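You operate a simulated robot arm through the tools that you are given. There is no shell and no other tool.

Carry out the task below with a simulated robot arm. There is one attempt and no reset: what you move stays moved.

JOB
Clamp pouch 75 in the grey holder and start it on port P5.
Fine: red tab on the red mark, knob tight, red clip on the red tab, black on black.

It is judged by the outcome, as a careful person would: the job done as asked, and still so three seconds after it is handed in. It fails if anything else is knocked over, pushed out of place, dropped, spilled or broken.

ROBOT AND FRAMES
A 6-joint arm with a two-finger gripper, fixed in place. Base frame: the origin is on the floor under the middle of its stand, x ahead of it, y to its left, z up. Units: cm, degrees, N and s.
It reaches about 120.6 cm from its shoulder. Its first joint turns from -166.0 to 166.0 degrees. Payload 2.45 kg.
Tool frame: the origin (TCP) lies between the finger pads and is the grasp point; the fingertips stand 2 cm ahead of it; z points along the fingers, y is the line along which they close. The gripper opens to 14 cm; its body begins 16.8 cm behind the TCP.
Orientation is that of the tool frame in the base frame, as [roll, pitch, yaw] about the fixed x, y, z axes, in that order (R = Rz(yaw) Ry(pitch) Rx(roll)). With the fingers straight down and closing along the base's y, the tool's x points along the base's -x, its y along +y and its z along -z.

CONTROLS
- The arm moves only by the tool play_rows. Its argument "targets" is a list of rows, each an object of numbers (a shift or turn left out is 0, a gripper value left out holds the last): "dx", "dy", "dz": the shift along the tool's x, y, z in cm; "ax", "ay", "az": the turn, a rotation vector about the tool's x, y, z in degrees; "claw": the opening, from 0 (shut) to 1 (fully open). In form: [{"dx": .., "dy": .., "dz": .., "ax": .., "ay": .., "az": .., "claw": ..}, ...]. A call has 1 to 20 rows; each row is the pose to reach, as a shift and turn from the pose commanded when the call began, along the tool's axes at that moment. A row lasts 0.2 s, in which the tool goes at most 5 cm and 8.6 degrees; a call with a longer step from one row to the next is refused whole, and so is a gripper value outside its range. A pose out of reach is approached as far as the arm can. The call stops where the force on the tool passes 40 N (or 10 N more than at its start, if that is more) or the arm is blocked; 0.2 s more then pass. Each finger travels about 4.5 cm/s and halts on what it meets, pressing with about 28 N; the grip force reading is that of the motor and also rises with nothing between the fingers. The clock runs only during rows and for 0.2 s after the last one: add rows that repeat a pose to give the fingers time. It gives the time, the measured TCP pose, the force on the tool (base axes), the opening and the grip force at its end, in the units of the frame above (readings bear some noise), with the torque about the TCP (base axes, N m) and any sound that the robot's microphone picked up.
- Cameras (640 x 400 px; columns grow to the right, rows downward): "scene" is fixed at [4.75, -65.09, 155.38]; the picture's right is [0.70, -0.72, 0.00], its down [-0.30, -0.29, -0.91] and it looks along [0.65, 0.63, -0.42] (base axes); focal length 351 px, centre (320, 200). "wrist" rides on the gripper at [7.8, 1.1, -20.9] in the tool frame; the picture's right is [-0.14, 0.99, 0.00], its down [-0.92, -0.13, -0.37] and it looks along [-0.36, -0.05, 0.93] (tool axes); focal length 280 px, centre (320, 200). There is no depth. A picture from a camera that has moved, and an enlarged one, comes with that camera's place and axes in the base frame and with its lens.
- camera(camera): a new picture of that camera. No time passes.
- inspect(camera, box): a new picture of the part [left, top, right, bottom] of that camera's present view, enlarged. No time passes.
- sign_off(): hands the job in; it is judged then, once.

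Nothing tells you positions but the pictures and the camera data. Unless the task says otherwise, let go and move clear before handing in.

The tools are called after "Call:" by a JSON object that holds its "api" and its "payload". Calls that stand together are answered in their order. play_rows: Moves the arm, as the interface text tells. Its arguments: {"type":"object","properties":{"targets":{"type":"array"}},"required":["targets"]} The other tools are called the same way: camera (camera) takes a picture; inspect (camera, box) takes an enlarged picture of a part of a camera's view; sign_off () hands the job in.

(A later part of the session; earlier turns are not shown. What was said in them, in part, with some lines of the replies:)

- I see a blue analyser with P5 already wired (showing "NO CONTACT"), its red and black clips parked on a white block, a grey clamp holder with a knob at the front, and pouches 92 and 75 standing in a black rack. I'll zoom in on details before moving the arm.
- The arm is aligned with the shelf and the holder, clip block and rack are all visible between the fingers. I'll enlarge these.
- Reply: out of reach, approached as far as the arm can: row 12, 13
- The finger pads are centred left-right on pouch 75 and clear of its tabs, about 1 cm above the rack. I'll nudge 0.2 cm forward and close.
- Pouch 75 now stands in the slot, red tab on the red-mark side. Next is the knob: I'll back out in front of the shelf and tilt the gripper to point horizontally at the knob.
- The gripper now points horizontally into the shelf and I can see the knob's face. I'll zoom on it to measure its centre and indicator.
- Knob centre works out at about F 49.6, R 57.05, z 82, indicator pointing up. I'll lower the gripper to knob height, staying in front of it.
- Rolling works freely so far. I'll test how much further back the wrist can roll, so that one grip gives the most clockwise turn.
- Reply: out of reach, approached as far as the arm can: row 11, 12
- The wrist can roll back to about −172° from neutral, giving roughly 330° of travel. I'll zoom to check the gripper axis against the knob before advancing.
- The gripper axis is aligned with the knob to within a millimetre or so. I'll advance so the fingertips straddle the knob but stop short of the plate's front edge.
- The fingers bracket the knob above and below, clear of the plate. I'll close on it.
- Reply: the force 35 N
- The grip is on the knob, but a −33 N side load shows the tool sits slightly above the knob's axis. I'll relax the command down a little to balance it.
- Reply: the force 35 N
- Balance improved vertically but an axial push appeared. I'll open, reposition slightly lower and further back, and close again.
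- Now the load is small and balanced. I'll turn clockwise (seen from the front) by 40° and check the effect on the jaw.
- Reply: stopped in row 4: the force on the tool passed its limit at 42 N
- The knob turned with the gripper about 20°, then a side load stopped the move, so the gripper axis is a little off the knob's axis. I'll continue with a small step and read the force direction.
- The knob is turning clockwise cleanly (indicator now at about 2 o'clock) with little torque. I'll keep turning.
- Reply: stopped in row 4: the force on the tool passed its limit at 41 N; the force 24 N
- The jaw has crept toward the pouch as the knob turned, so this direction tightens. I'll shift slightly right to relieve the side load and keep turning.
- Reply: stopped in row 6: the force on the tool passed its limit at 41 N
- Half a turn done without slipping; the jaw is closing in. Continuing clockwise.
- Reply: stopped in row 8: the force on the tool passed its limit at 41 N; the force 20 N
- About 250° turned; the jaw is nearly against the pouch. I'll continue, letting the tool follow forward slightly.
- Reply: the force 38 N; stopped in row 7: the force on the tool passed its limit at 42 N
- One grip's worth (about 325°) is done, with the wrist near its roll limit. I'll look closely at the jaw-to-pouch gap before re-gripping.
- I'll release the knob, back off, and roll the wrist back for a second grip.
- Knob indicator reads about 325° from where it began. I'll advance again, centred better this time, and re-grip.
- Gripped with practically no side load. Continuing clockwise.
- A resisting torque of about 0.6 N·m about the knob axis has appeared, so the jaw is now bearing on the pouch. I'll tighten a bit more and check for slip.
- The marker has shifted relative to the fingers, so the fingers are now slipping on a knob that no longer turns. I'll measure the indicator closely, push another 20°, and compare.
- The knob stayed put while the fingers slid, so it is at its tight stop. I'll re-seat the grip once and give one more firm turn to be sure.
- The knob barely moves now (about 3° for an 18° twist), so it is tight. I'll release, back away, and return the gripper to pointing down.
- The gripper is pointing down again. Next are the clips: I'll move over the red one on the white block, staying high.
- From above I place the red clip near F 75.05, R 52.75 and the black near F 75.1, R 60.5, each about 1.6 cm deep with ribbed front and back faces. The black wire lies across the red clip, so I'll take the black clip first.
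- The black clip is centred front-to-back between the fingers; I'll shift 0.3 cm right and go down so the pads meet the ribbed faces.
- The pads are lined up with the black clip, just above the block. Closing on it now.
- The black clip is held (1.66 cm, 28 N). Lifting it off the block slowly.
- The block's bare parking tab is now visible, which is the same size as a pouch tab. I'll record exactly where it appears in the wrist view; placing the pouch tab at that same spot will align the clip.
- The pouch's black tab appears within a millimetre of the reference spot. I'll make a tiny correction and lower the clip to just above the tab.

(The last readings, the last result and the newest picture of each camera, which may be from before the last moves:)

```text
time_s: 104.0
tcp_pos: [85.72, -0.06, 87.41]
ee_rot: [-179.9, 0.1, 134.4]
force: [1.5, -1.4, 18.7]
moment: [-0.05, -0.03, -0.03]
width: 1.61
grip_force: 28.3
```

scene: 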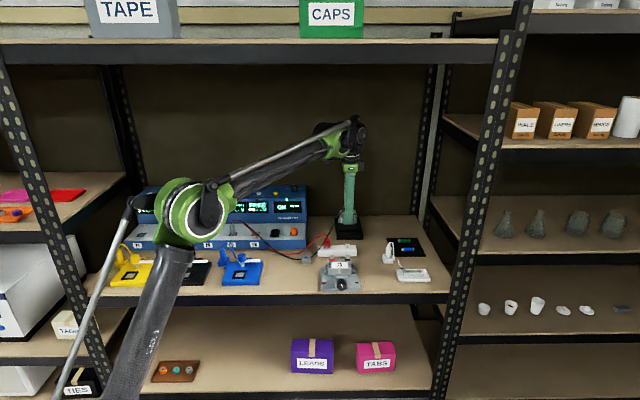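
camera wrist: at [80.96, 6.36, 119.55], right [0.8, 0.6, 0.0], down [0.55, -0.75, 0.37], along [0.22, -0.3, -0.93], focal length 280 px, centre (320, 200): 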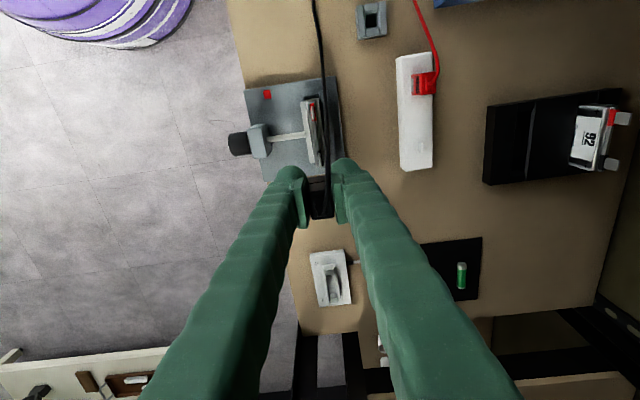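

The clip has bottomed on the tab's collar (18.7 N). I'll ease off and open the fingers.

Call:
{"api": "play_rows", "payload": {"targets": [{"dz": -0.08}, {"dz": -0.08, "claw": 0.14}, {"dz": -0.08, "claw": 0.2}, {"dz": -0.08, "claw": 0.26}, {"dz": -0.08, "claw": 0.26}]}}

Call:
{"api": "inspect", "payload": {"camera": "wrist", "box": [280, 110, 360, 230]}}

Call:
{"api": "inspect", "payload": {"camera": "scene", "box": [320, 235, 370, 280]}}

```text
time_s: 105.2
tcp_pos: [85.92, -0.17, 87.44]
ee_rot: [-179.9, 0.0, 134.5]
force: [0.2, -0.4, 0.3]
moment: [-0.01, 0.01, 0.0]
width: 3.65
grip_force: 0.1
```

```text
3.33 times, centred on (320, 170) of wrist
camera zoom: at [81.11, 6.29, 108.3], right [0.8, 0.6, 0.0], down [0.55, -0.75, 0.37], along [0.22, -0.3, -0.93], focal length 935 px, centre (320, 300)
```

zoom: 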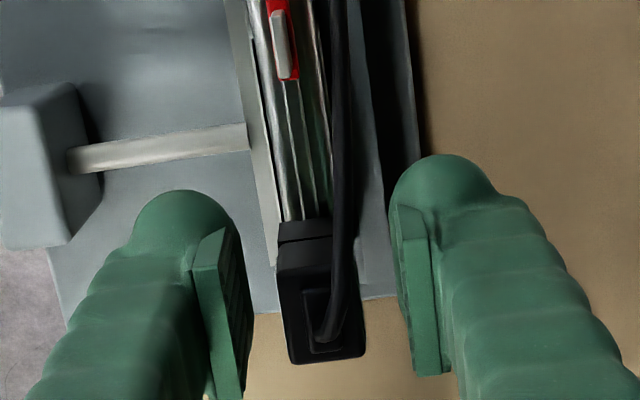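

```text
8.89 times, centred on (345, 258) of scene
camera zoom: at [4.75, -65.09, 155.38], right [0.7, -0.72, 0.0], down [-0.3, -0.29, -0.91], along [0.65, 0.63, -0.42], focal length 3124 px, centre (98, -311)
```

zoom: 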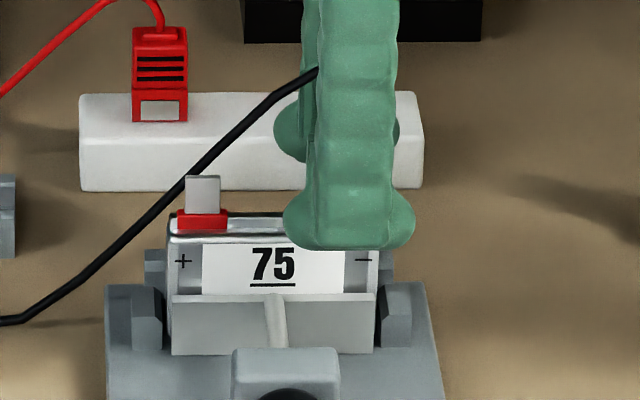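

The black clip stays on the black tab. I'll rise straight up, then look at it.

Call:
{"api": "play_rows", "payload": {"targets": [{"dz": -1}, {"dz": -2.5}, {"dz": -4.5}, {"dz": -7}, {"dz": -10}, {"dz": -13}, {"dz": -13}]}}

Call:
{"api": "inspect", "payload": {"camera": "scene", "box": [300, 220, 370, 290]}}

Call:
{"api": "camera", "payload": {"camera": "wrist"}}

Call:
{"api": "inspect", "payload": {"camera": "scene", "box": [190, 180, 310, 256]}}

```text
time_s: 106.8
tcp_pos: [85.67, -0.22, 100.21]
ee_rot: [-179.9, 0.1, 134.5]
force: [0.8, 0.9, 0.2]
moment: [0.0, 0.02, -0.01]
width: 3.64
grip_force: 0.1
```

```text
5.71 times, centred on (335, 255) of scene
camera zoom: at [4.75, -65.09, 155.38], right [0.7, -0.72, 0.0], down [-0.3, -0.29, -0.91], along [0.65, 0.63, -0.42], focal length 2008 px, centre (234, -114)
```

zoom: 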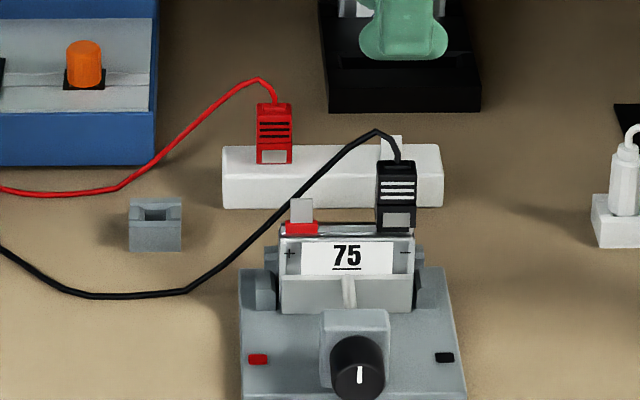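

```text
taken
camera wrist: at [81.0, 6.19, 121.11], right [0.8, 0.6, 0.0], down [0.55, -0.75, 0.37], along [0.22, -0.3, -0.93], focal length 280 px, centre (320, 200)
```

wrist: 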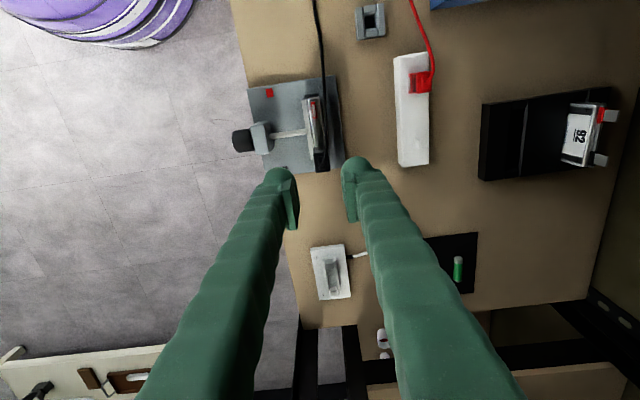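

```text
5.26 times, centred on (250, 218) of scene
camera zoom: at [4.75, -65.09, 155.38], right [0.7, -0.72, 0.0], down [-0.3, -0.29, -0.91], along [0.65, 0.63, -0.42], focal length 1850 px, centre (688, 105)
```

zoom: 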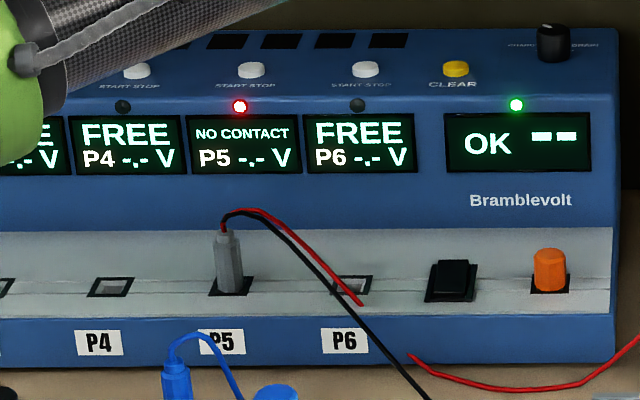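

The black clip is properly seated on the black tab. Now I'll fetch the red clip the same way.

Call:
{"api": "play_rows", "payload": {"targets": [{"dx": 1.5, "dy": 2.5, "claw": 0.42}, {"dx": 3, "dy": 5.5}, {"dx": 4.5, "dy": 8.5}, {"dx": 6, "dy": 11.5, "dz": 1}, {"dx": 7.02, "dy": 13.6, "dz": 3}, {"dx": 7.02, "dy": 13.6, "dz": 6}, {"dx": 7.02, "dy": 13.6, "dz": 7}, {"dx": 7.02, "dy": 13.6, "dz": 7}]}}

Call:
{"api": "inspect", "payload": {"camera": "wrist", "box": [270, 90, 370, 230]}}

Call:
{"api": "inspect", "payload": {"camera": "scene", "box": [300, 200, 370, 270]}}

```text
time_s: 108.6
tcp_pos: [90.47, 14.64, 93.31]
ee_rot: [-179.9, 0.0, 134.4]
force: [0.7, 0.2, 0.1]
moment: [0.01, 0.02, -0.02]
width: 5.89
grip_force: 0.1
```

```text
2.86 times, centred on (320, 160) of wrist
camera zoom: at [85.73, 20.99, 114.26], right [0.8, 0.6, 0.0], down [0.55, -0.75, 0.37], along [0.22, -0.3, -0.93], focal length 801 px, centre (320, 314)
```

zoom: 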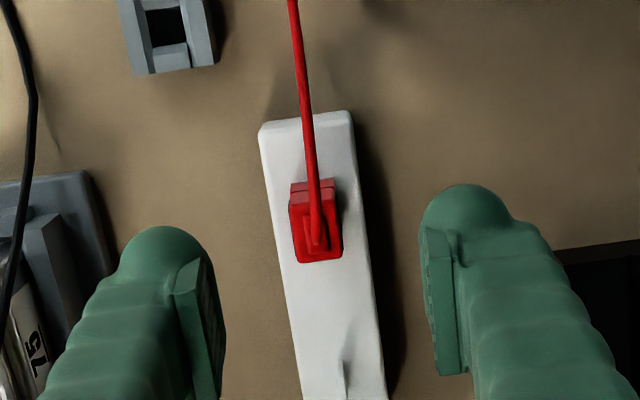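

```text
5.71 times, centred on (335, 235) of scene
camera zoom: at [4.75, -65.09, 155.38], right [0.7, -0.72, 0.0], down [-0.3, -0.29, -0.91], along [0.65, 0.63, -0.42], focal length 2008 px, centre (234, 0)
```

zoom: 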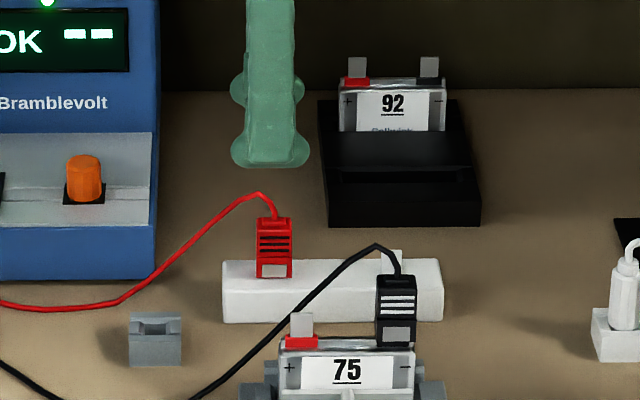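

The red clip is centred between the fingers in almost the same way the black one was. Descending to its ribs.

Call:
{"api": "play_rows", "payload": {"targets": [{"dx": 0.08, "dz": 1.5}, {"dx": 0.08, "dz": 3}, {"dx": 0.08, "dz": 4.5}, {"dx": 0.08, "dz": 6}, {"dx": 0.08, "dz": 7.5}, {"dx": 0.08, "dz": 8.8}, {"dx": 0.08, "dz": 9.85}, {"dx": 0.08, "dz": 9.85}]}}

Call:
{"api": "inspect", "payload": {"camera": "wrist", "box": [260, 90, 390, 230]}}

```text
time_s: 110.4
tcp_pos: [90.44, 14.64, 83.51]
ee_rot: [-179.9, 0.1, 134.5]
force: [-0.5, -0.2, 0.3]
moment: [-0.05, 0.02, -0.03]
width: 5.85
grip_force: 0.0
```

```text
2.86 times, centred on (325, 160) of wrist
camera zoom: at [85.74, 21.02, 104.48], right [0.8, 0.6, 0.0], down [0.55, -0.75, 0.37], along [0.22, -0.3, -0.93], focal length 801 px, centre (306, 314)
```

zoom: 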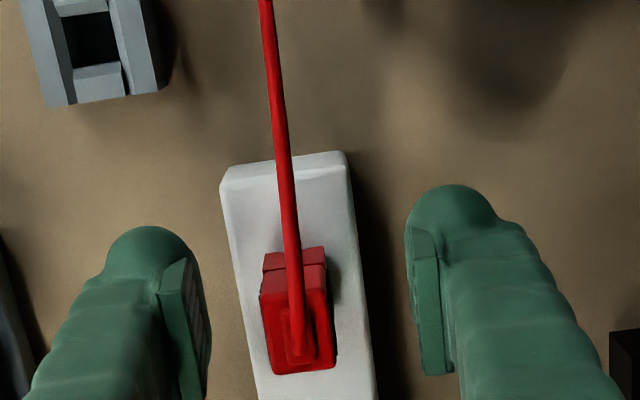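

Call:
{"api": "play_rows", "payload": {"targets": [{"dy": -0.1}, {"dy": -0.1, "claw": 0.3}, {"dy": -0.1, "claw": 0.2}, {"dy": -0.1, "claw": 0.1}, {"dy": -0.1, "claw": 0.04}, {"dy": -0.1, "claw": 0.04}, {"dy": -0.1, "claw": 0.04}]}}

Call:
{"api": "play_rows", "payload": {"targets": [{"dz": -0.6}, {"dz": -1.3}, {"dz": -2.2}, {"dz": -3.5}, {"dz": -5}, {"dz": -7}, {"dz": -9}, {"dz": -11}, {"dz": -11}]}}

Call:
{"api": "inspect", "payload": {"camera": "wrist", "box": [295, 135, 345, 175]}}

Call:
{"api": "inspect", "payload": {"camera": "wrist", "box": [240, 80, 390, 230]}}

Call:
{"api": "inspect", "payload": {"camera": "scene", "box": [300, 200, 370, 270]}}

```text
time_s: 112.0
tcp_pos: [90.36, 14.51, 83.61]
ee_rot: [-179.8, 0.0, 134.5]
force: [-0.5, -0.4, -0.6]
moment: [0.0, 0.04, 0.03]
width: 1.66
grip_force: 28.2
```

```text
time_s: 114.0
tcp_pos: [90.27, 14.23, 94.49]
ee_rot: [-179.9, 0.0, 134.5]
force: [-0.1, 0.5, -0.5]
moment: [0.0, -0.02, -0.04]
width: 1.63
grip_force: 28.1
```

```text
10.00 times, centred on (320, 155) of wrist
camera zoom: at [85.67, 20.66, 115.42], right [0.8, 0.6, 0.0], down [0.55, -0.75, 0.37], along [0.22, -0.3, -0.93], focal length 2804 px, centre (320, 650)
```

zoom: 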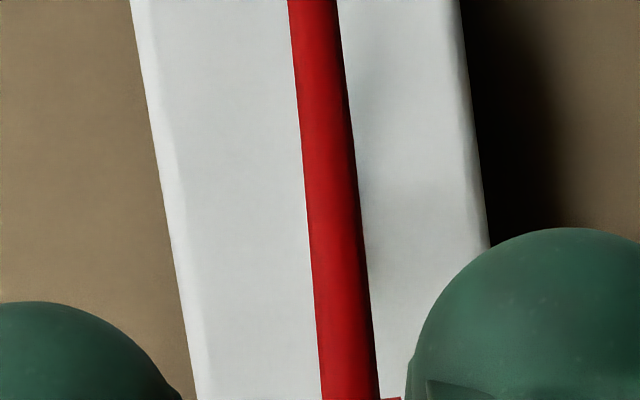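

```text
2.67 times, centred on (315, 155) of wrist
camera zoom: at [85.67, 20.66, 115.42], right [0.8, 0.6, 0.0], down [0.55, -0.75, 0.37], along [0.22, -0.3, -0.93], focal length 748 px, centre (333, 320)
```

zoom: 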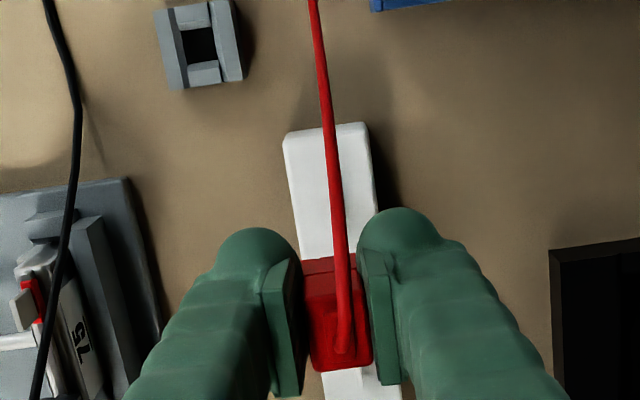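

```text
5.71 times, centred on (335, 235) of scene
camera zoom: at [4.75, -65.09, 155.38], right [0.7, -0.72, 0.0], down [-0.3, -0.29, -0.91], along [0.65, 0.63, -0.42], focal length 2008 px, centre (234, 0)
```

zoom: 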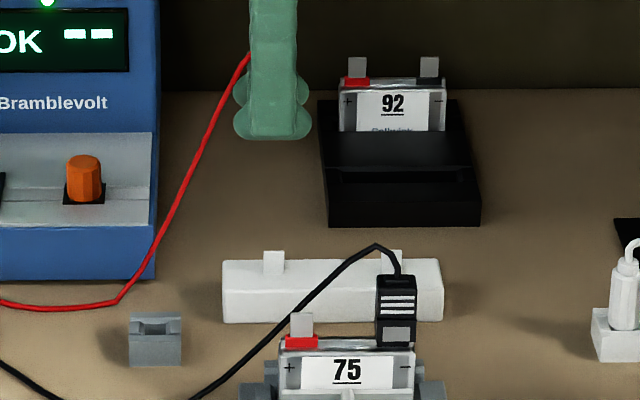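

The red clip is held in exactly the same place in the fingers as the black one was. I'll carry it over the red tab and line the tab up on the same reference spot.

Call:
{"api": "play_rows", "payload": {"targets": [{"dx": -0.2, "dy": -2, "dz": -1.5}, {"dx": -0.45, "dy": -4.5, "dz": -3}, {"dx": -0.7, "dy": -7, "dz": -4.1}, {"dx": -1.0, "dy": -9.5, "dz": -4.1}, {"dx": -1.2, "dy": -12, "dz": -4.1}, {"dx": -1.37, "dy": -13.45, "dz": -4.1}, {"dx": -1.37, "dy": -13.45, "dz": -4.1}]}}

Call:
{"api": "camera", "payload": {"camera": "wrist"}}

Call:
{"api": "inspect", "payload": {"camera": "wrist", "box": [295, 135, 345, 175]}}

Call:
{"api": "inspect", "payload": {"camera": "scene", "box": [300, 210, 370, 280]}}

```text
time_s: 115.6
tcp_pos: [81.48, 4.12, 98.45]
ee_rot: [180.0, 0.0, 134.5]
force: [0.3, 0.2, -0.2]
moment: [0.0, -0.02, 0.01]
width: 1.65
grip_force: 28.2
```

```text
taken
camera wrist: at [76.87, 10.44, 119.46], right [0.8, 0.6, 0.0], down [0.55, -0.75, 0.37], along [0.22, -0.3, -0.93], focal length 280 px, centre (320, 200)
```

wrist: 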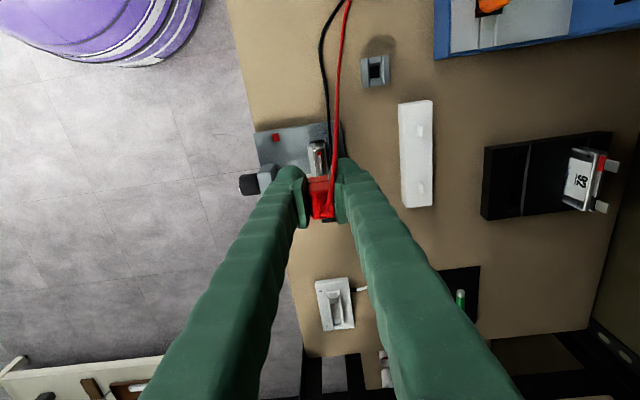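

```text
10.00 times, centred on (320, 155) of wrist
camera zoom: at [76.87, 10.44, 119.46], right [0.8, 0.6, 0.0], down [0.55, -0.75, 0.37], along [0.22, -0.3, -0.93], focal length 2804 px, centre (320, 650)
```

zoom: 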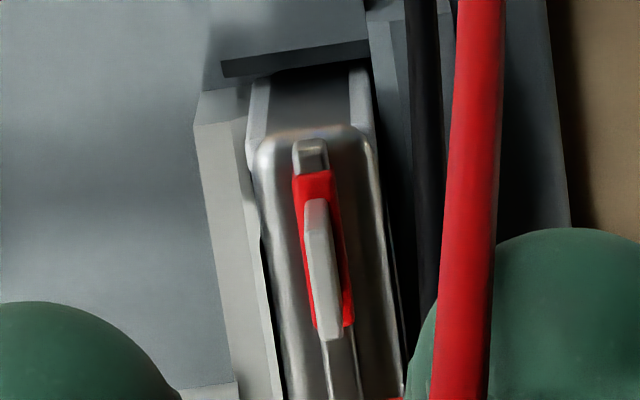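

```text
5.71 times, centred on (335, 245) of scene
camera zoom: at [4.75, -65.09, 155.38], right [0.7, -0.72, 0.0], down [-0.3, -0.29, -0.91], along [0.65, 0.63, -0.42], focal length 2008 px, centre (234, -57)
```

zoom: 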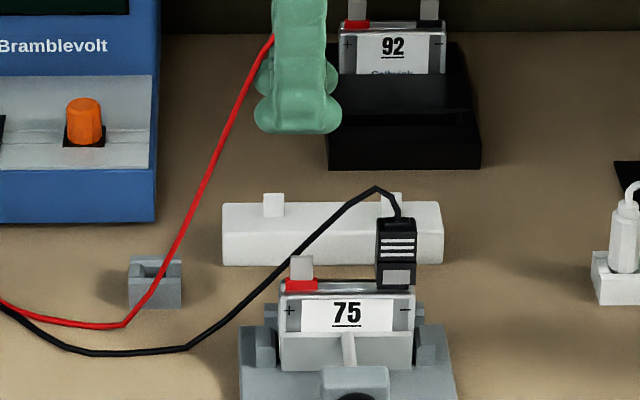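

The red tab is about 2 mm right of the reference spot; I'll correct that and lower to just above the tab.

Call:
{"api": "play_rows", "payload": {"targets": [{"dx": -0.1, "dy": 0.04, "dz": 1.5}, {"dx": -0.2, "dy": 0.07, "dz": 3}, {"dx": -0.2, "dy": 0.07, "dz": 4.5}, {"dx": -0.2, "dy": 0.07, "dz": 6}, {"dx": -0.2, "dy": 0.07, "dz": 7.5}, {"dx": -0.2, "dy": 0.07, "dz": 8.5}, {"dx": -0.2, "dy": 0.07, "dz": 8.5}]}}

Call:
{"api": "inspect", "payload": {"camera": "wrist", "box": [295, 135, 345, 205]}}

Call:
{"api": "inspect", "payload": {"camera": "scene", "box": [315, 230, 375, 285]}}

```text
time_s: 117.2
tcp_pos: [81.78, 4.18, 90.11]
ee_rot: [-179.9, 0.0, 134.6]
force: [0.0, 0.4, -0.1]
moment: [-0.01, 0.0, 0.01]
width: 1.62
grip_force: 28.1
```

```text
5.71 times, centred on (320, 170) of wrist
camera zoom: at [77.16, 10.48, 110.96], right [0.8, 0.6, 0.0], down [0.55, -0.75, 0.37], along [0.22, -0.3, -0.93], focal length 1602 px, centre (320, 371)
```

zoom: 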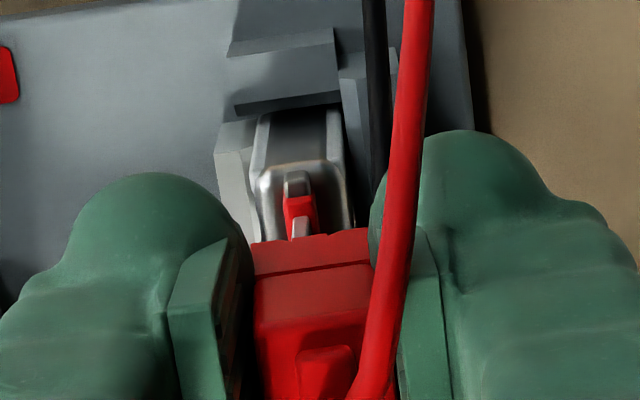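

```text
7.27 times, centred on (345, 258) of scene
camera zoom: at [4.75, -65.09, 155.38], right [0.7, -0.72, 0.0], down [-0.3, -0.29, -0.91], along [0.65, 0.63, -0.42], focal length 2556 px, centre (138, -218)
```

zoom: 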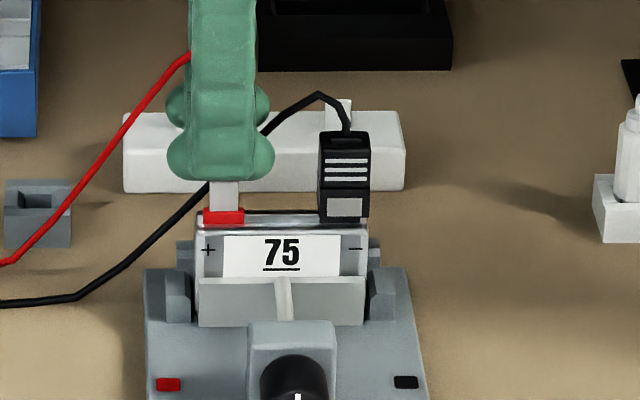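

Call:
{"api": "play_rows", "payload": {"targets": [{"dz": 0.3}, {"dz": 0.6}, {"dz": 0.9}, {"dz": 1.2}]}}

Call:
{"api": "play_rows", "payload": {"targets": [{"dz": 0.2}, {"dz": 0.4}, {"dz": 0.6}, {"dz": 0.8}]}}

Call:
{"api": "inspect", "payload": {"camera": "wrist", "box": [295, 135, 345, 205]}}

```text
time_s: 118.2
tcp_pos: [81.86, 4.01, 88.99]
ee_rot: [-179.9, -0.1, 134.5]
force: [-3.2, 2.3, 10.9]
moment: [0.03, 0.14, -0.01]
width: 1.63
grip_force: 27.6
```

```text
time_s: 119.2
tcp_pos: [81.93, 4.05, 88.25]
ee_rot: [-179.9, 0.0, 134.5]
force: [-10.0, 9.0, 5.8]
moment: [0.22, 0.21, -0.01]
width: 1.64
grip_force: 27.4
```

```text
5.71 times, centred on (320, 170) of wrist
camera zoom: at [77.22, 10.35, 109.07], right [0.8, 0.6, 0.0], down [0.56, -0.75, 0.37], along [0.22, -0.3, -0.93], focal length 1602 px, centre (320, 371)
```

zoom: 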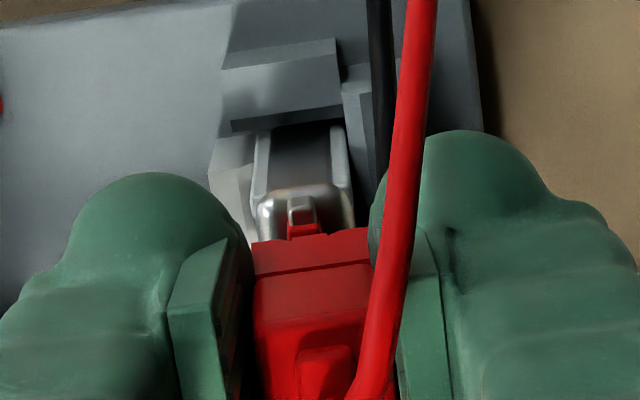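

A small sideways push (−13 N to the left) tells me the clip is slightly too far right. I'll shift left a millimetre and continue down.

Call:
{"api": "play_rows", "payload": {"targets": [{"dx": 0.08}, {"dx": 0.1, "dz": 0.1}]}}

```text
time_s: 119.8
tcp_pos: [81.88, 3.82, 88.01]
ee_rot: [-179.9, 0.1, 134.5]
force: [-1.7, 4.8, 1.3]
moment: [0.11, 0.04, 0.0]
width: 1.63
grip_force: 28.2
```

Call:
{"api": "play_rows", "payload": {"targets": [{"dx": 0.03, "dz": 0.15}, {"dx": 0.03, "dz": 0.3}, {"dx": 0.03, "dz": 0.45}]}}

```text
time_s: 120.6
tcp_pos: [81.65, 4.03, 87.46]
ee_rot: [-180.0, 0.0, 134.6]
force: [0.2, -0.2, 12.0]
moment: [-0.08, -0.03, 0.01]
width: 1.65
grip_force: 27.8
```

Seated: 12 N at z 87.46, the same height where the black clip bottomed. I'll press a hair more, then release and rise.

Call:
{"api": "play_rows", "payload": {"targets": [{"dz": 0.05}, {"dz": -0.05}, {"dz": -0.05, "claw": 0.14}, {"dz": -0.05, "claw": 0.2}, {"dz": -0.05, "claw": 0.26}, {"dz": -0.05, "claw": 0.26}]}}

Call:
{"api": "play_rows", "payload": {"targets": [{"dz": -1}, {"dz": -2.5}, {"dz": -4.5}, {"dz": -7}, {"dz": -10}, {"dz": -14}, {"dz": -15}, {"dz": -15}]}}

Call:
{"api": "inspect", "payload": {"camera": "scene", "box": [300, 220, 370, 290]}}

Call:
{"api": "inspect", "payload": {"camera": "scene", "box": [190, 180, 310, 256]}}

Call:
{"api": "camera", "payload": {"camera": "wrist"}}

```text
time_s: 122.0
tcp_pos: [81.8, 4.04, 87.49]
ee_rot: [-179.8, -0.1, 134.5]
force: [0.2, 0.4, 0.3]
moment: [-0.01, 0.03, -0.02]
width: 3.66
grip_force: 0.1
```

```text
time_s: 123.8
tcp_pos: [81.9, 4.18, 102.67]
ee_rot: [-179.9, 0.0, 134.5]
force: [-0.2, 0.2, -0.4]
moment: [-0.01, -0.02, -0.02]
width: 3.64
grip_force: 0.1
```

```text
5.71 times, centred on (335, 255) of scene
camera zoom: at [4.75, -65.09, 155.38], right [0.7, -0.72, 0.0], down [-0.3, -0.29, -0.91], along [0.65, 0.63, -0.42], focal length 2008 px, centre (234, -114)
```

zoom: 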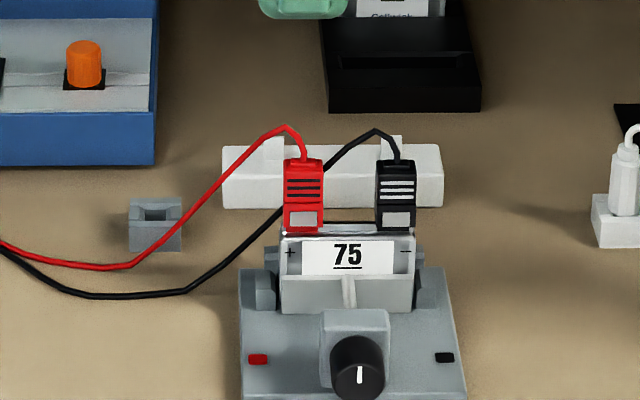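

```text
5.26 times, centred on (250, 218) of scene
camera zoom: at [4.75, -65.09, 155.38], right [0.7, -0.72, 0.0], down [-0.3, -0.29, -0.91], along [0.65, 0.63, -0.42], focal length 1850 px, centre (688, 105)
```

zoom: 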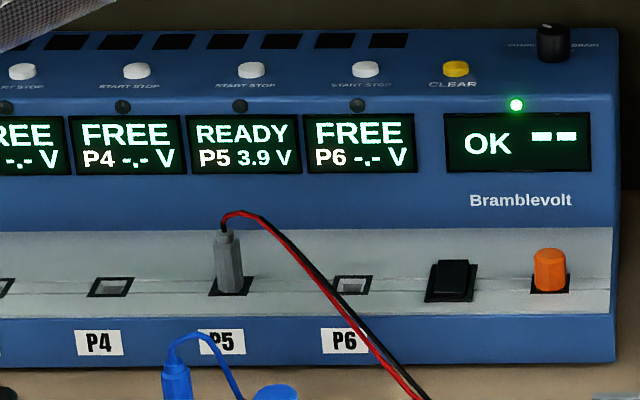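

```text
taken
camera wrist: at [77.27, 10.55, 123.57], right [0.8, 0.6, 0.0], down [0.55, -0.75, 0.37], along [0.22, -0.3, -0.93], focal length 280 px, centre (320, 200)
```

wrist: 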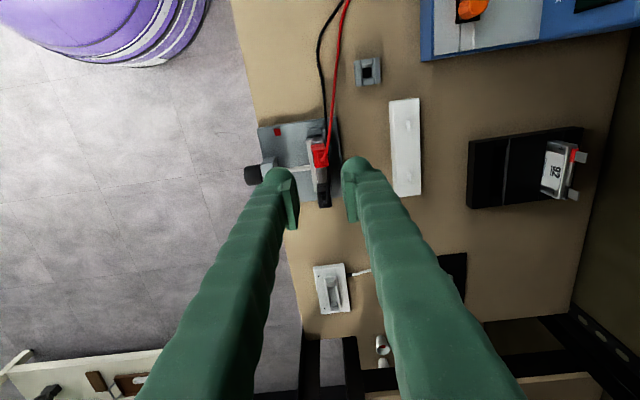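

P5 now reads READY 3.9 V, so both clips make contact. Last is the start: P5's white START/STOP button is at about F 94.8, R 14.8, z 95.4. I'll swing over there high, close the fingers, and turn them sideways.

Call:
{"api": "play_rows", "payload": {"targets": [{"dx": 3.2, "dy": 2.2, "dz": -0.3, "az": -7.5, "claw": 0.1}, {"dx": 6.5, "dy": 4.4, "dz": -0.3, "az": -15, "claw": 0}, {"dx": 9.8, "dy": 6.6, "dz": -0.3, "az": -22.5}, {"dx": 13, "dy": 8.8, "dz": -0.3, "az": -30}, {"dx": 16.3, "dy": 11, "dz": -0.3, "az": -37.5}, {"dx": 19.5, "dy": 13.2, "dz": -0.3, "az": -45}, {"dx": 22.8, "dy": 15.4, "dz": -0.3, "az": -52.5}, {"dx": 26, "dy": 17.6, "dz": -0.3, "az": -60}, {"dx": 29.3, "dy": 19.8, "dz": -0.3, "az": -67.5}, {"dx": 32.5, "dy": 22, "dz": -0.3, "az": -75}, {"dx": 35.8, "dy": 24.3, "dz": -0.3, "az": -82.5}, {"dx": 39, "dy": 26.6, "dz": -0.3, "az": -90}, {"dx": 39, "dy": 26.6, "dz": -0.3, "az": -90}]}}

Call:
{"api": "camera", "payload": {"camera": "wrist"}}

Call:
{"api": "camera", "payload": {"camera": "scene"}}

```text
time_s: 126.6
tcp_pos: [73.32, 50.22, 102.57]
ee_rot: [180.0, -0.1, -135.4]
force: [0.8, -0.3, -0.2]
moment: [0.0, -0.01, -0.03]
width: 0.0
grip_force: 28.1
```

```text
taken
camera wrist: at [67.1, 45.64, 123.55], right [-0.6, 0.8, 0.0], down [0.75, 0.56, 0.37], along [0.29, 0.22, -0.93], focal length 280 px, centre (320, 200)
```

wrist: 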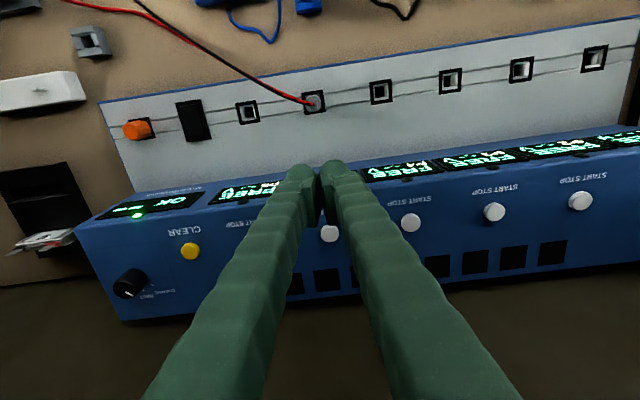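

```text
taken
```

scene: 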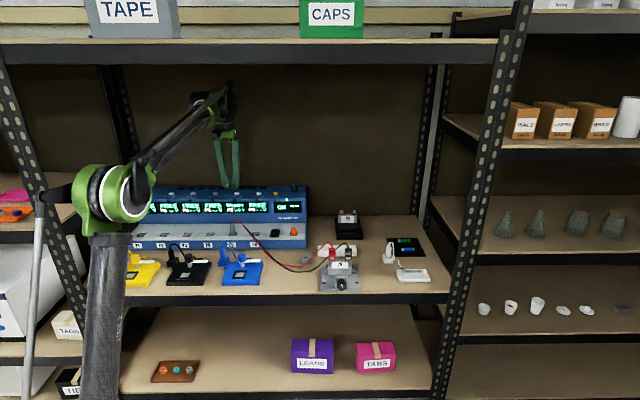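

P5's button (directly behind its display and plug) shows between the fingers in the wrist view. I'll zoom to measure it.

Call:
{"api": "inspect", "payload": {"camera": "wrist", "box": [290, 150, 440, 260]}}

Call:
{"api": "inspect", "payload": {"camera": "scene", "box": [190, 160, 310, 230]}}

```text
3.64 times, centred on (365, 205) of wrist
camera zoom: at [67.1, 45.64, 123.55], right [-0.6, 0.8, 0.0], down [0.75, 0.56, 0.37], along [0.29, 0.22, -0.93], focal length 1020 px, centre (156, 182)
```

zoom: 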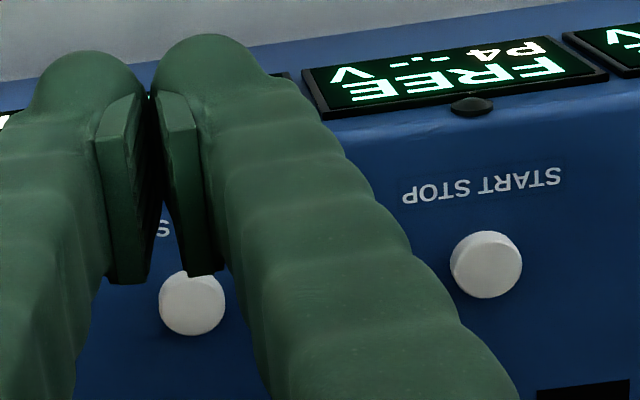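

```text
5.33 times, centred on (250, 195) of scene
camera zoom: at [4.75, -65.09, 155.38], right [0.7, -0.72, 0.0], down [-0.3, -0.29, -0.91], along [0.65, 0.63, -0.42], focal length 1874 px, centre (693, 227)
```

zoom: 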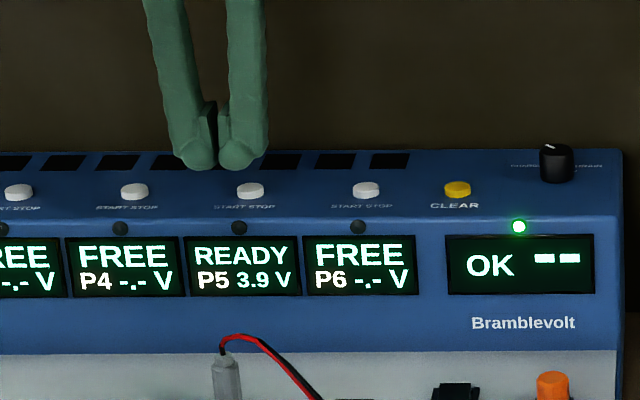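

P5's button top is near F 95.2, R 14.75, z 95.2. I'll bring the right-hand fingertip over it, hovering above.

Call:
{"api": "play_rows", "payload": {"targets": [{"dx": -2.5, "dy": 0.5}, {"dx": -5, "dy": 1.1, "dz": 0.5}, {"dx": -7.6, "dy": 1.59, "dz": 1.5}, {"dx": -7.6, "dy": 1.59, "dz": 2.5}, {"dx": -7.6, "dy": 1.59, "dz": 2.5}]}}

Call:
{"api": "inspect", "payload": {"camera": "wrist", "box": [270, 130, 420, 240]}}

Call:
{"api": "inspect", "payload": {"camera": "scene", "box": [210, 165, 270, 215]}}

Call:
{"api": "camera", "payload": {"camera": "scene"}}

```text
time_s: 127.8
tcp_pos: [77.68, 57.01, 100.04]
ee_rot: [-180.0, -0.1, -135.5]
force: [-0.5, -0.2, 0.2]
moment: [-0.01, 0.0, 0.02]
width: 0.02
grip_force: 28.4
```

```text
3.64 times, centred on (345, 185) of wrist
camera zoom: at [71.44, 52.36, 120.98], right [-0.6, 0.8, 0.0], down [0.75, 0.55, 0.37], along [0.29, 0.22, -0.93], focal length 1020 px, centre (229, 254)
```

zoom: 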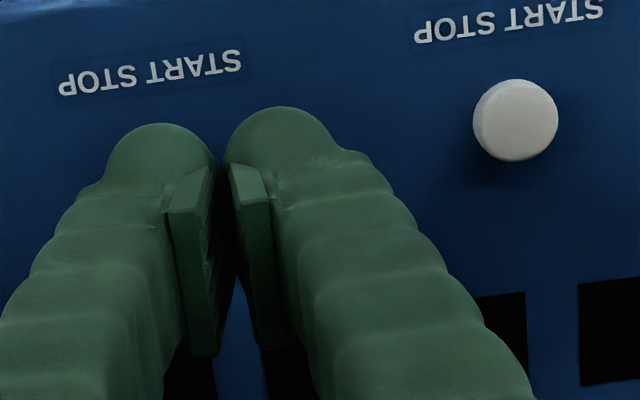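

```text
8.00 times, centred on (240, 190) of scene
camera zoom: at [4.75, -65.09, 155.38], right [0.7, -0.72, 0.0], down [-0.3, -0.29, -0.91], along [0.65, 0.63, -0.42], focal length 2812 px, centre (960, 280)
```

zoom: 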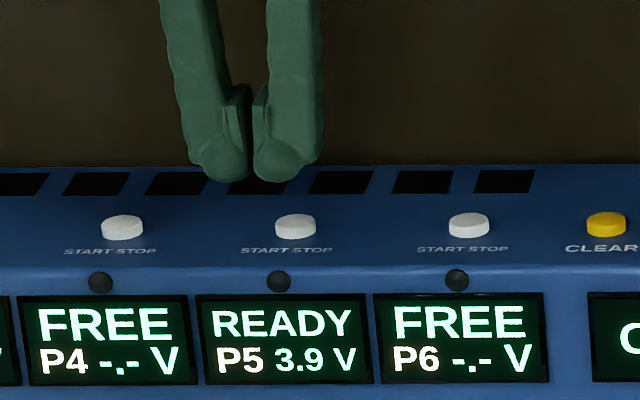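

```text
taken
```

scene: 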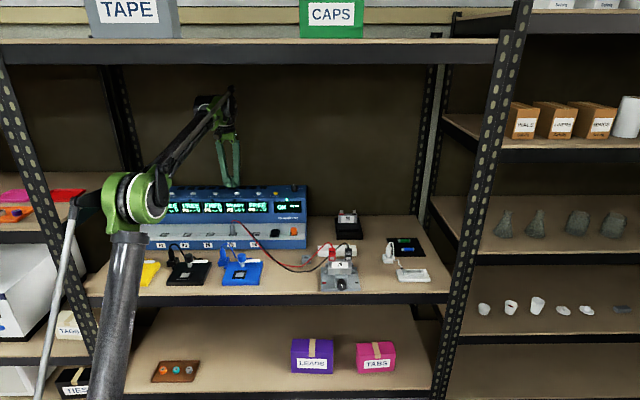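

The fingertip hovers just behind-left of centre by about 2–3 mm over P5's button only. I'll correct and come down close to it.

Call:
{"api": "play_rows", "payload": {"targets": [{"dy": -0.25, "dx": 0.1, "dz": 0.8}, {"dy": -0.25, "dx": 0.1, "dz": 1.6}, {"dy": -0.25, "dx": 0.1, "dz": 2.2}, {"dy": -0.25, "dx": 0.1, "dz": 2.4}]}}

Call:
{"api": "inspect", "payload": {"camera": "scene", "box": [210, 165, 270, 215]}}

```text
time_s: 128.8
tcp_pos: [77.88, 56.79, 97.98]
ee_rot: [180.0, -0.2, -135.6]
force: [-0.2, -0.2, -0.9]
moment: [0.02, -0.01, 0.03]
width: 0.0
grip_force: 28.0
```

```text
8.00 times, centred on (240, 190) of scene
camera zoom: at [4.75, -65.09, 155.38], right [0.7, -0.72, 0.0], down [-0.3, -0.29, -0.91], along [0.65, 0.63, -0.42], focal length 2812 px, centre (960, 280)
```

zoom: 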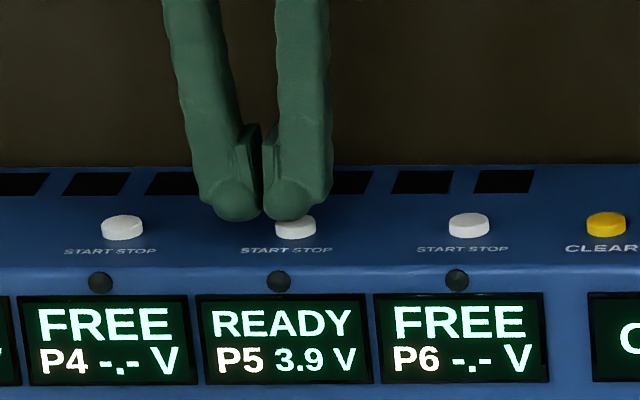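

Call:
{"api": "camera", "payload": {"camera": "wrist"}}

Call:
{"api": "inspect", "payload": {"camera": "wrist", "box": [270, 140, 350, 200]}}

Call:
{"api": "inspect", "payload": {"camera": "scene", "box": [232, 182, 260, 204]}}

```text
taken
camera wrist: at [71.58, 52.04, 118.8], right [-0.6, 0.8, 0.0], down [0.75, 0.56, 0.37], along [0.29, 0.22, -0.93], focal length 280 px, centre (320, 200)
```

wrist: 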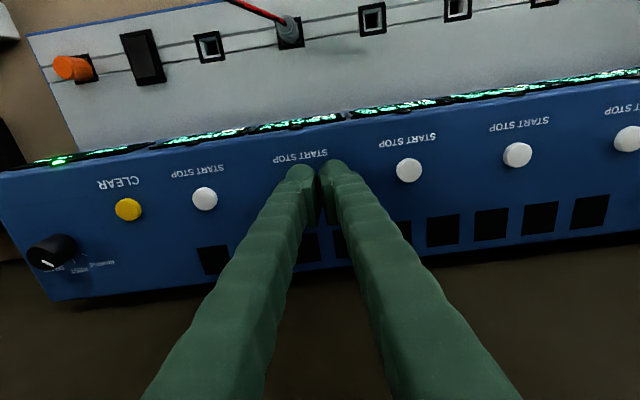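

```text
6.67 times, centred on (310, 170) of wrist
camera zoom: at [71.58, 52.04, 118.8], right [-0.6, 0.8, 0.0], down [0.75, 0.56, 0.37], along [0.29, 0.22, -0.93], focal length 1869 px, centre (387, 400)
```

zoom: 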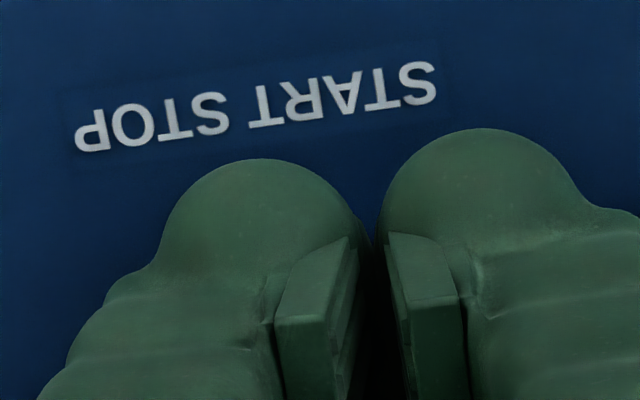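

```text
16.00 times, centred on (246, 193) of scene
camera zoom: at [4.75, -65.09, 155.38], right [0.7, -0.72, 0.0], down [-0.3, -0.29, -0.91], along [0.65, 0.63, -0.42], focal length 5623 px, centre (1504, 312)
```

zoom: 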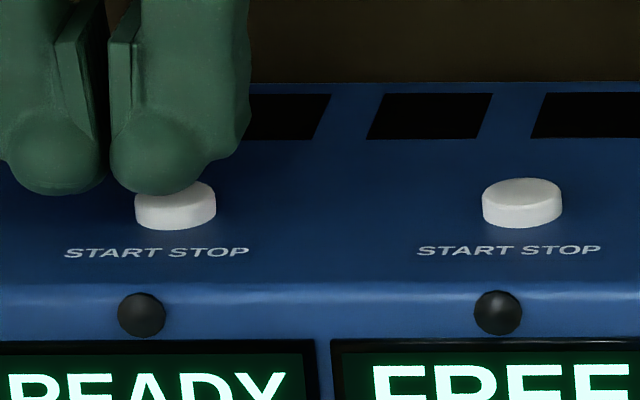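

The fingertip is about 4 mm left of P5's button centre. I'll nudge it right and slightly back, still above, then press in small steps.

Call:
{"api": "play_rows", "payload": {"targets": [{"dy": -0.2, "dx": -0.2}, {"dy": -0.38, "dx": -0.4}, {"dy": -0.38, "dx": -0.4}]}}

Call:
{"api": "inspect", "payload": {"camera": "scene", "box": [232, 182, 260, 204]}}

```text
time_s: 129.6
tcp_pos: [78.38, 56.71, 97.83]
ee_rot: [180.0, 0.0, -135.4]
force: [0.0, 0.4, -0.2]
moment: [-0.03, -0.02, -0.01]
width: 0.0
grip_force: 28.3
```

```text
16.00 times, centred on (246, 193) of scene
camera zoom: at [4.75, -65.09, 155.38], right [0.7, -0.72, 0.0], down [-0.3, -0.29, -0.91], along [0.65, 0.63, -0.42], focal length 5623 px, centre (1504, 312)
```

zoom: 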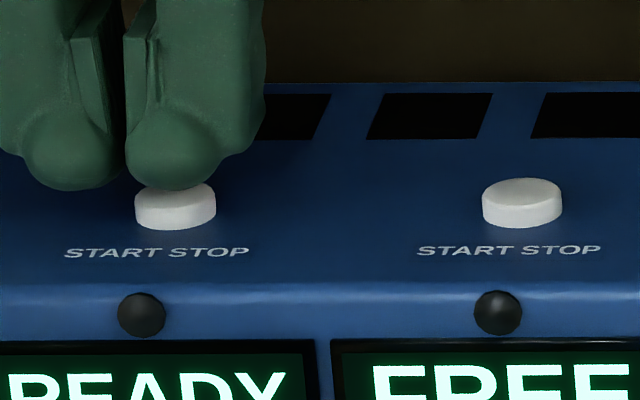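

The fingertip is now centred over P5's button. Pressing down in small steps.

Call:
{"api": "play_rows", "payload": {"targets": [{"dz": 0.15}, {"dz": 0.3}, {"dz": 0.45}]}}

Call:
{"api": "inspect", "payload": {"camera": "scene", "box": [225, 182, 275, 217]}}

```text
time_s: 130.4
tcp_pos: [78.43, 56.76, 97.42]
ee_rot: [-179.9, -0.2, -135.5]
force: [0.2, -0.5, 0.1]
moment: [-0.02, -0.05, -0.04]
width: 0.0
grip_force: 27.9
```

```text
11.43 times, centred on (250, 200) of scene
camera zoom: at [4.75, -65.09, 155.38], right [0.7, -0.72, 0.0], down [-0.3, -0.29, -0.91], along [0.65, 0.63, -0.42], focal length 4016 px, centre (1120, 206)
```

zoom: 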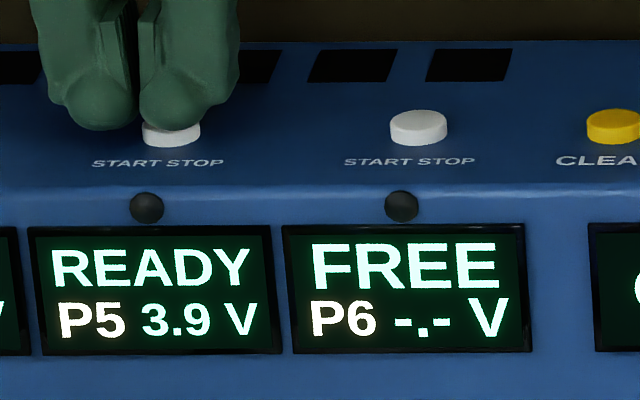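

Call:
{"api": "play_rows", "payload": {"targets": [{"dz": 0.1}, {"dz": 0.2}, {"dz": 0.3}]}}

Call:
{"api": "inspect", "payload": {"camera": "scene", "box": [225, 182, 275, 217]}}

```text
time_s: 131.2
tcp_pos: [78.45, 56.62, 97.11]
ee_rot: [180.0, -0.1, -135.4]
force: [0.5, -0.1, 2.3]
moment: [-0.07, -0.02, 0.02]
width: 0.0
grip_force: 28.1
heard: click
```

```text
11.43 times, centred on (250, 200) of scene
camera zoom: at [4.75, -65.09, 155.38], right [0.7, -0.72, 0.0], down [-0.3, -0.29, -0.91], along [0.65, 0.63, -0.42], focal length 4016 px, centre (1120, 206)
```

zoom: 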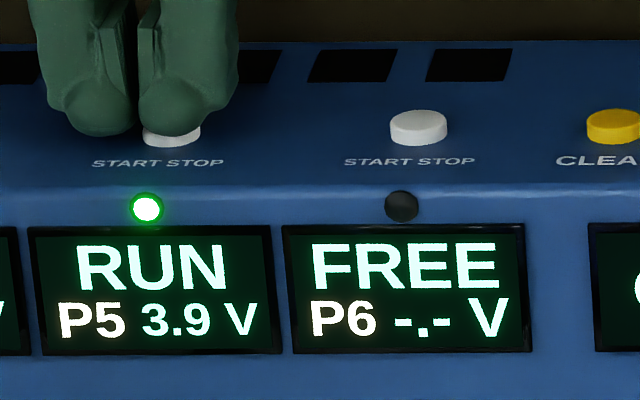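

A click was heard and P5 now shows RUN 3.9 V with a green light. I'll lift straight off without pressing again and check everything.

Call:
{"api": "play_rows", "payload": {"targets": [{"dz": -0.8}, {"dz": -2}, {"dz": -4}, {"dz": -6}, {"dz": -6}]}}

Call:
{"api": "inspect", "payload": {"camera": "scene", "box": [190, 170, 310, 250]}}

Call:
{"api": "inspect", "payload": {"camera": "scene", "box": [300, 220, 370, 290]}}

```text
time_s: 132.4
tcp_pos: [78.36, 56.63, 103.13]
ee_rot: [-180.0, -0.1, -135.5]
force: [0.4, -0.7, -0.1]
moment: [-0.04, 0.0, 0.01]
width: 0.0
grip_force: 27.8
```

```text
5.00 times, centred on (250, 210) of scene
camera zoom: at [4.75, -65.09, 155.38], right [0.7, -0.72, 0.0], down [-0.3, -0.29, -0.91], along [0.65, 0.63, -0.42], focal length 1757 px, centre (670, 150)
```

zoom: 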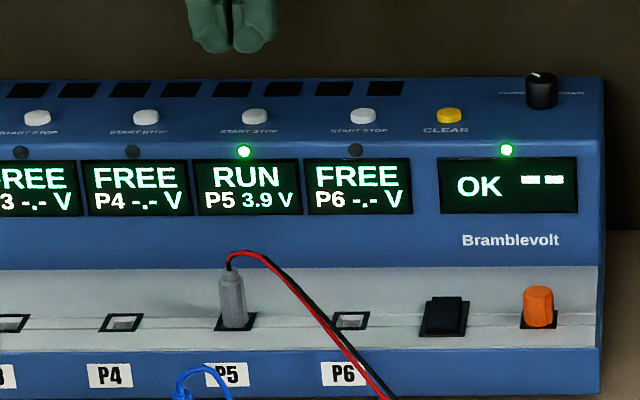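

```text
5.71 times, centred on (335, 255) of scene
camera zoom: at [4.75, -65.09, 155.38], right [0.7, -0.72, 0.0], down [-0.3, -0.29, -0.91], along [0.65, 0.63, -0.42], focal length 2008 px, centre (234, -114)
```

zoom: 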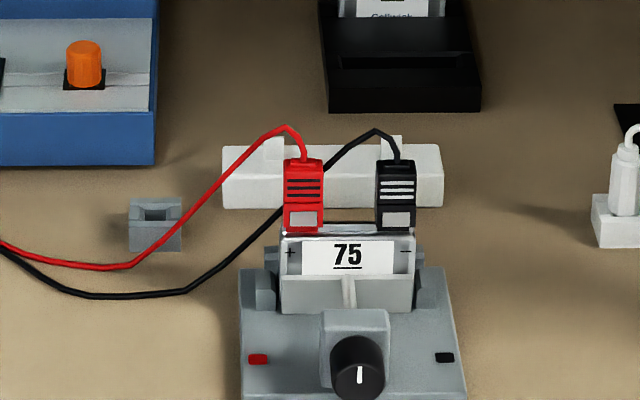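

P5 is running and everything is in place. I'll withdraw the arm out of the shelf and take a final look.

Call:
{"api": "play_rows", "payload": {"targets": [{"dx": 4}, {"dx": 8.5}, {"dx": 13}, {"dx": 17.5}, {"dx": 22}, {"dx": 26.5}, {"dx": 31}, {"dx": 35.5}, {"dx": 40}, {"dx": 44}, {"dx": 48}, {"dx": 52}, {"dx": 55}, {"dx": 55}]}}

Call:
{"api": "camera", "payload": {"camera": "scene"}}

Call:
{"api": "inspect", "payload": {"camera": "scene", "box": [190, 170, 310, 250]}}

Call:
{"api": "inspect", "payload": {"camera": "scene", "box": [290, 195, 450, 300]}}

Call:
{"api": "camera", "payload": {"camera": "wrist"}}

```text
time_s: 135.4
tcp_pos: [38.91, 17.83, 103.48]
ee_rot: [179.9, -0.1, -135.5]
force: [-0.2, -0.1, -0.2]
moment: [-0.01, -0.01, -0.03]
width: 0.0
grip_force: 28.2
```

```text
taken
```

scene: 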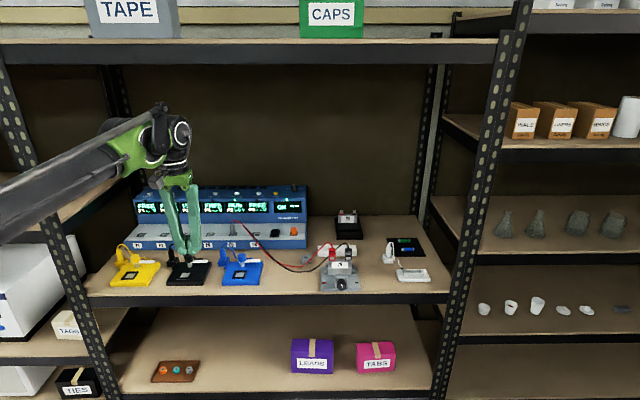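

```text
5.00 times, centred on (250, 210) of scene
camera zoom: at [4.75, -65.09, 155.38], right [0.7, -0.72, 0.0], down [-0.3, -0.29, -0.91], along [0.65, 0.63, -0.42], focal length 1757 px, centre (670, 150)
```

zoom: 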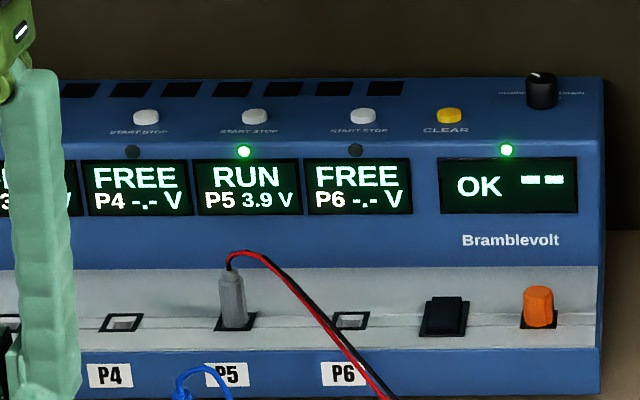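

```text
3.81 times, centred on (370, 248) of scene
camera zoom: at [4.75, -65.09, 155.38], right [0.7, -0.72, 0.0], down [-0.3, -0.29, -0.91], along [0.65, 0.63, -0.42], focal length 1339 px, centre (130, 19)
```

zoom: 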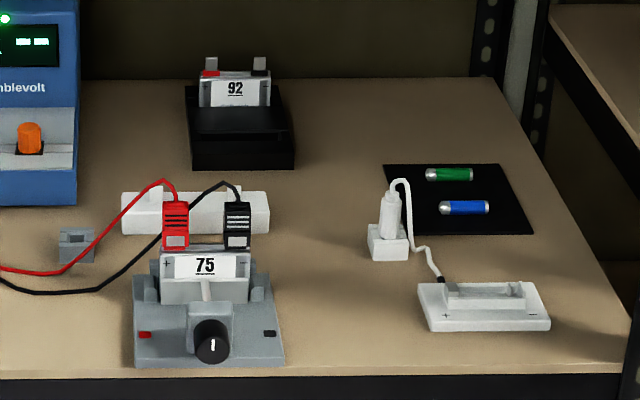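

```text
taken
camera wrist: at [32.62, 13.2, 124.45], right [-0.6, 0.8, 0.0], down [0.75, 0.55, 0.37], along [0.29, 0.22, -0.93], focal length 280 px, centre (320, 200)
```

wrist: 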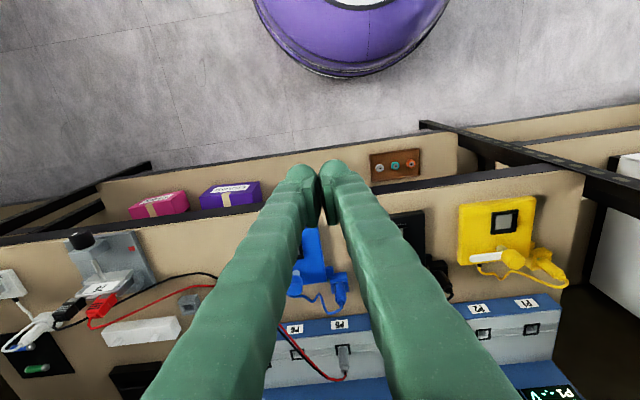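

P5 still shows RUN, with pouch 92, the batteries and the other holders undisturbed. One last check of the clamp against the earlier view before handing in.

Call:
{"api": "inspect", "payload": {"camera": "scene", "box": [315, 245, 365, 290]}}

Call:
{"api": "inspect", "payload": {"camera": "wrist", "box": [40, 220, 160, 320]}}

```text
8.89 times, centred on (340, 268) of scene
camera zoom: at [4.75, -65.09, 155.38], right [0.7, -0.72, 0.0], down [-0.3, -0.29, -0.91], along [0.65, 0.63, -0.42], focal length 3124 px, centre (142, -400)
```

zoom: 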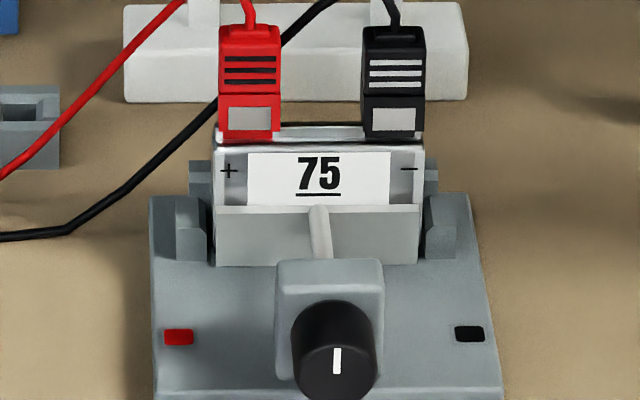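

```text
4.00 times, centred on (100, 270) of wrist
camera zoom: at [32.62, 13.2, 124.45], right [-0.6, 0.8, 0.0], down [0.75, 0.55, 0.37], along [0.29, 0.22, -0.93], focal length 1122 px, centre (1200, -80)
```

zoom: 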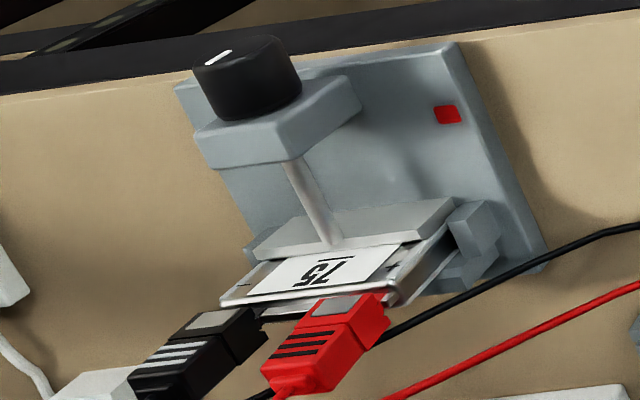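

Everything checks out: the jaw pushed pouch 75 back against the wall and the knob is tight. The red clip is on the red tab at the red mark, the black clip on the black tab, and P5 reads RUN. The arm is clear, so I'm handing in.

Call:
{"api": "sign_off", "payload": {}}

```text
The job is handed in.
```

Pouch 75 is clamped in the grey holder and running on port P5. The display shows RUN 3.9 V with a green light.

- **Pouch:** it stands in the slot with its red tab on the red-mark side, and the jaw pushed it back against the rear wall.
- **Knob:** I turned it clockwise about one full turn, until the fingers slipped on it. On the last try it moved only about 3° for an 18° twist, at roughly 0.5–0.6 N·m, which is about the most the gripper could apply.
- **Clips:** red is on the red tab and black is on the black tab. P5 changed from NO CONTACT to READY 3.9 V before I pressed start.
- **Start:** I pressed P5's START/STOP button once and heard one click.

When I lifted the black clip, its wire came out of the small grey cable guide. The guide stayed where it was, and the wire now lies on the shelf board beside it.

Pouch 92, the batteries and the other holders were undisturbed when I last looked, and the arm was clear of the shelf before I handed in.
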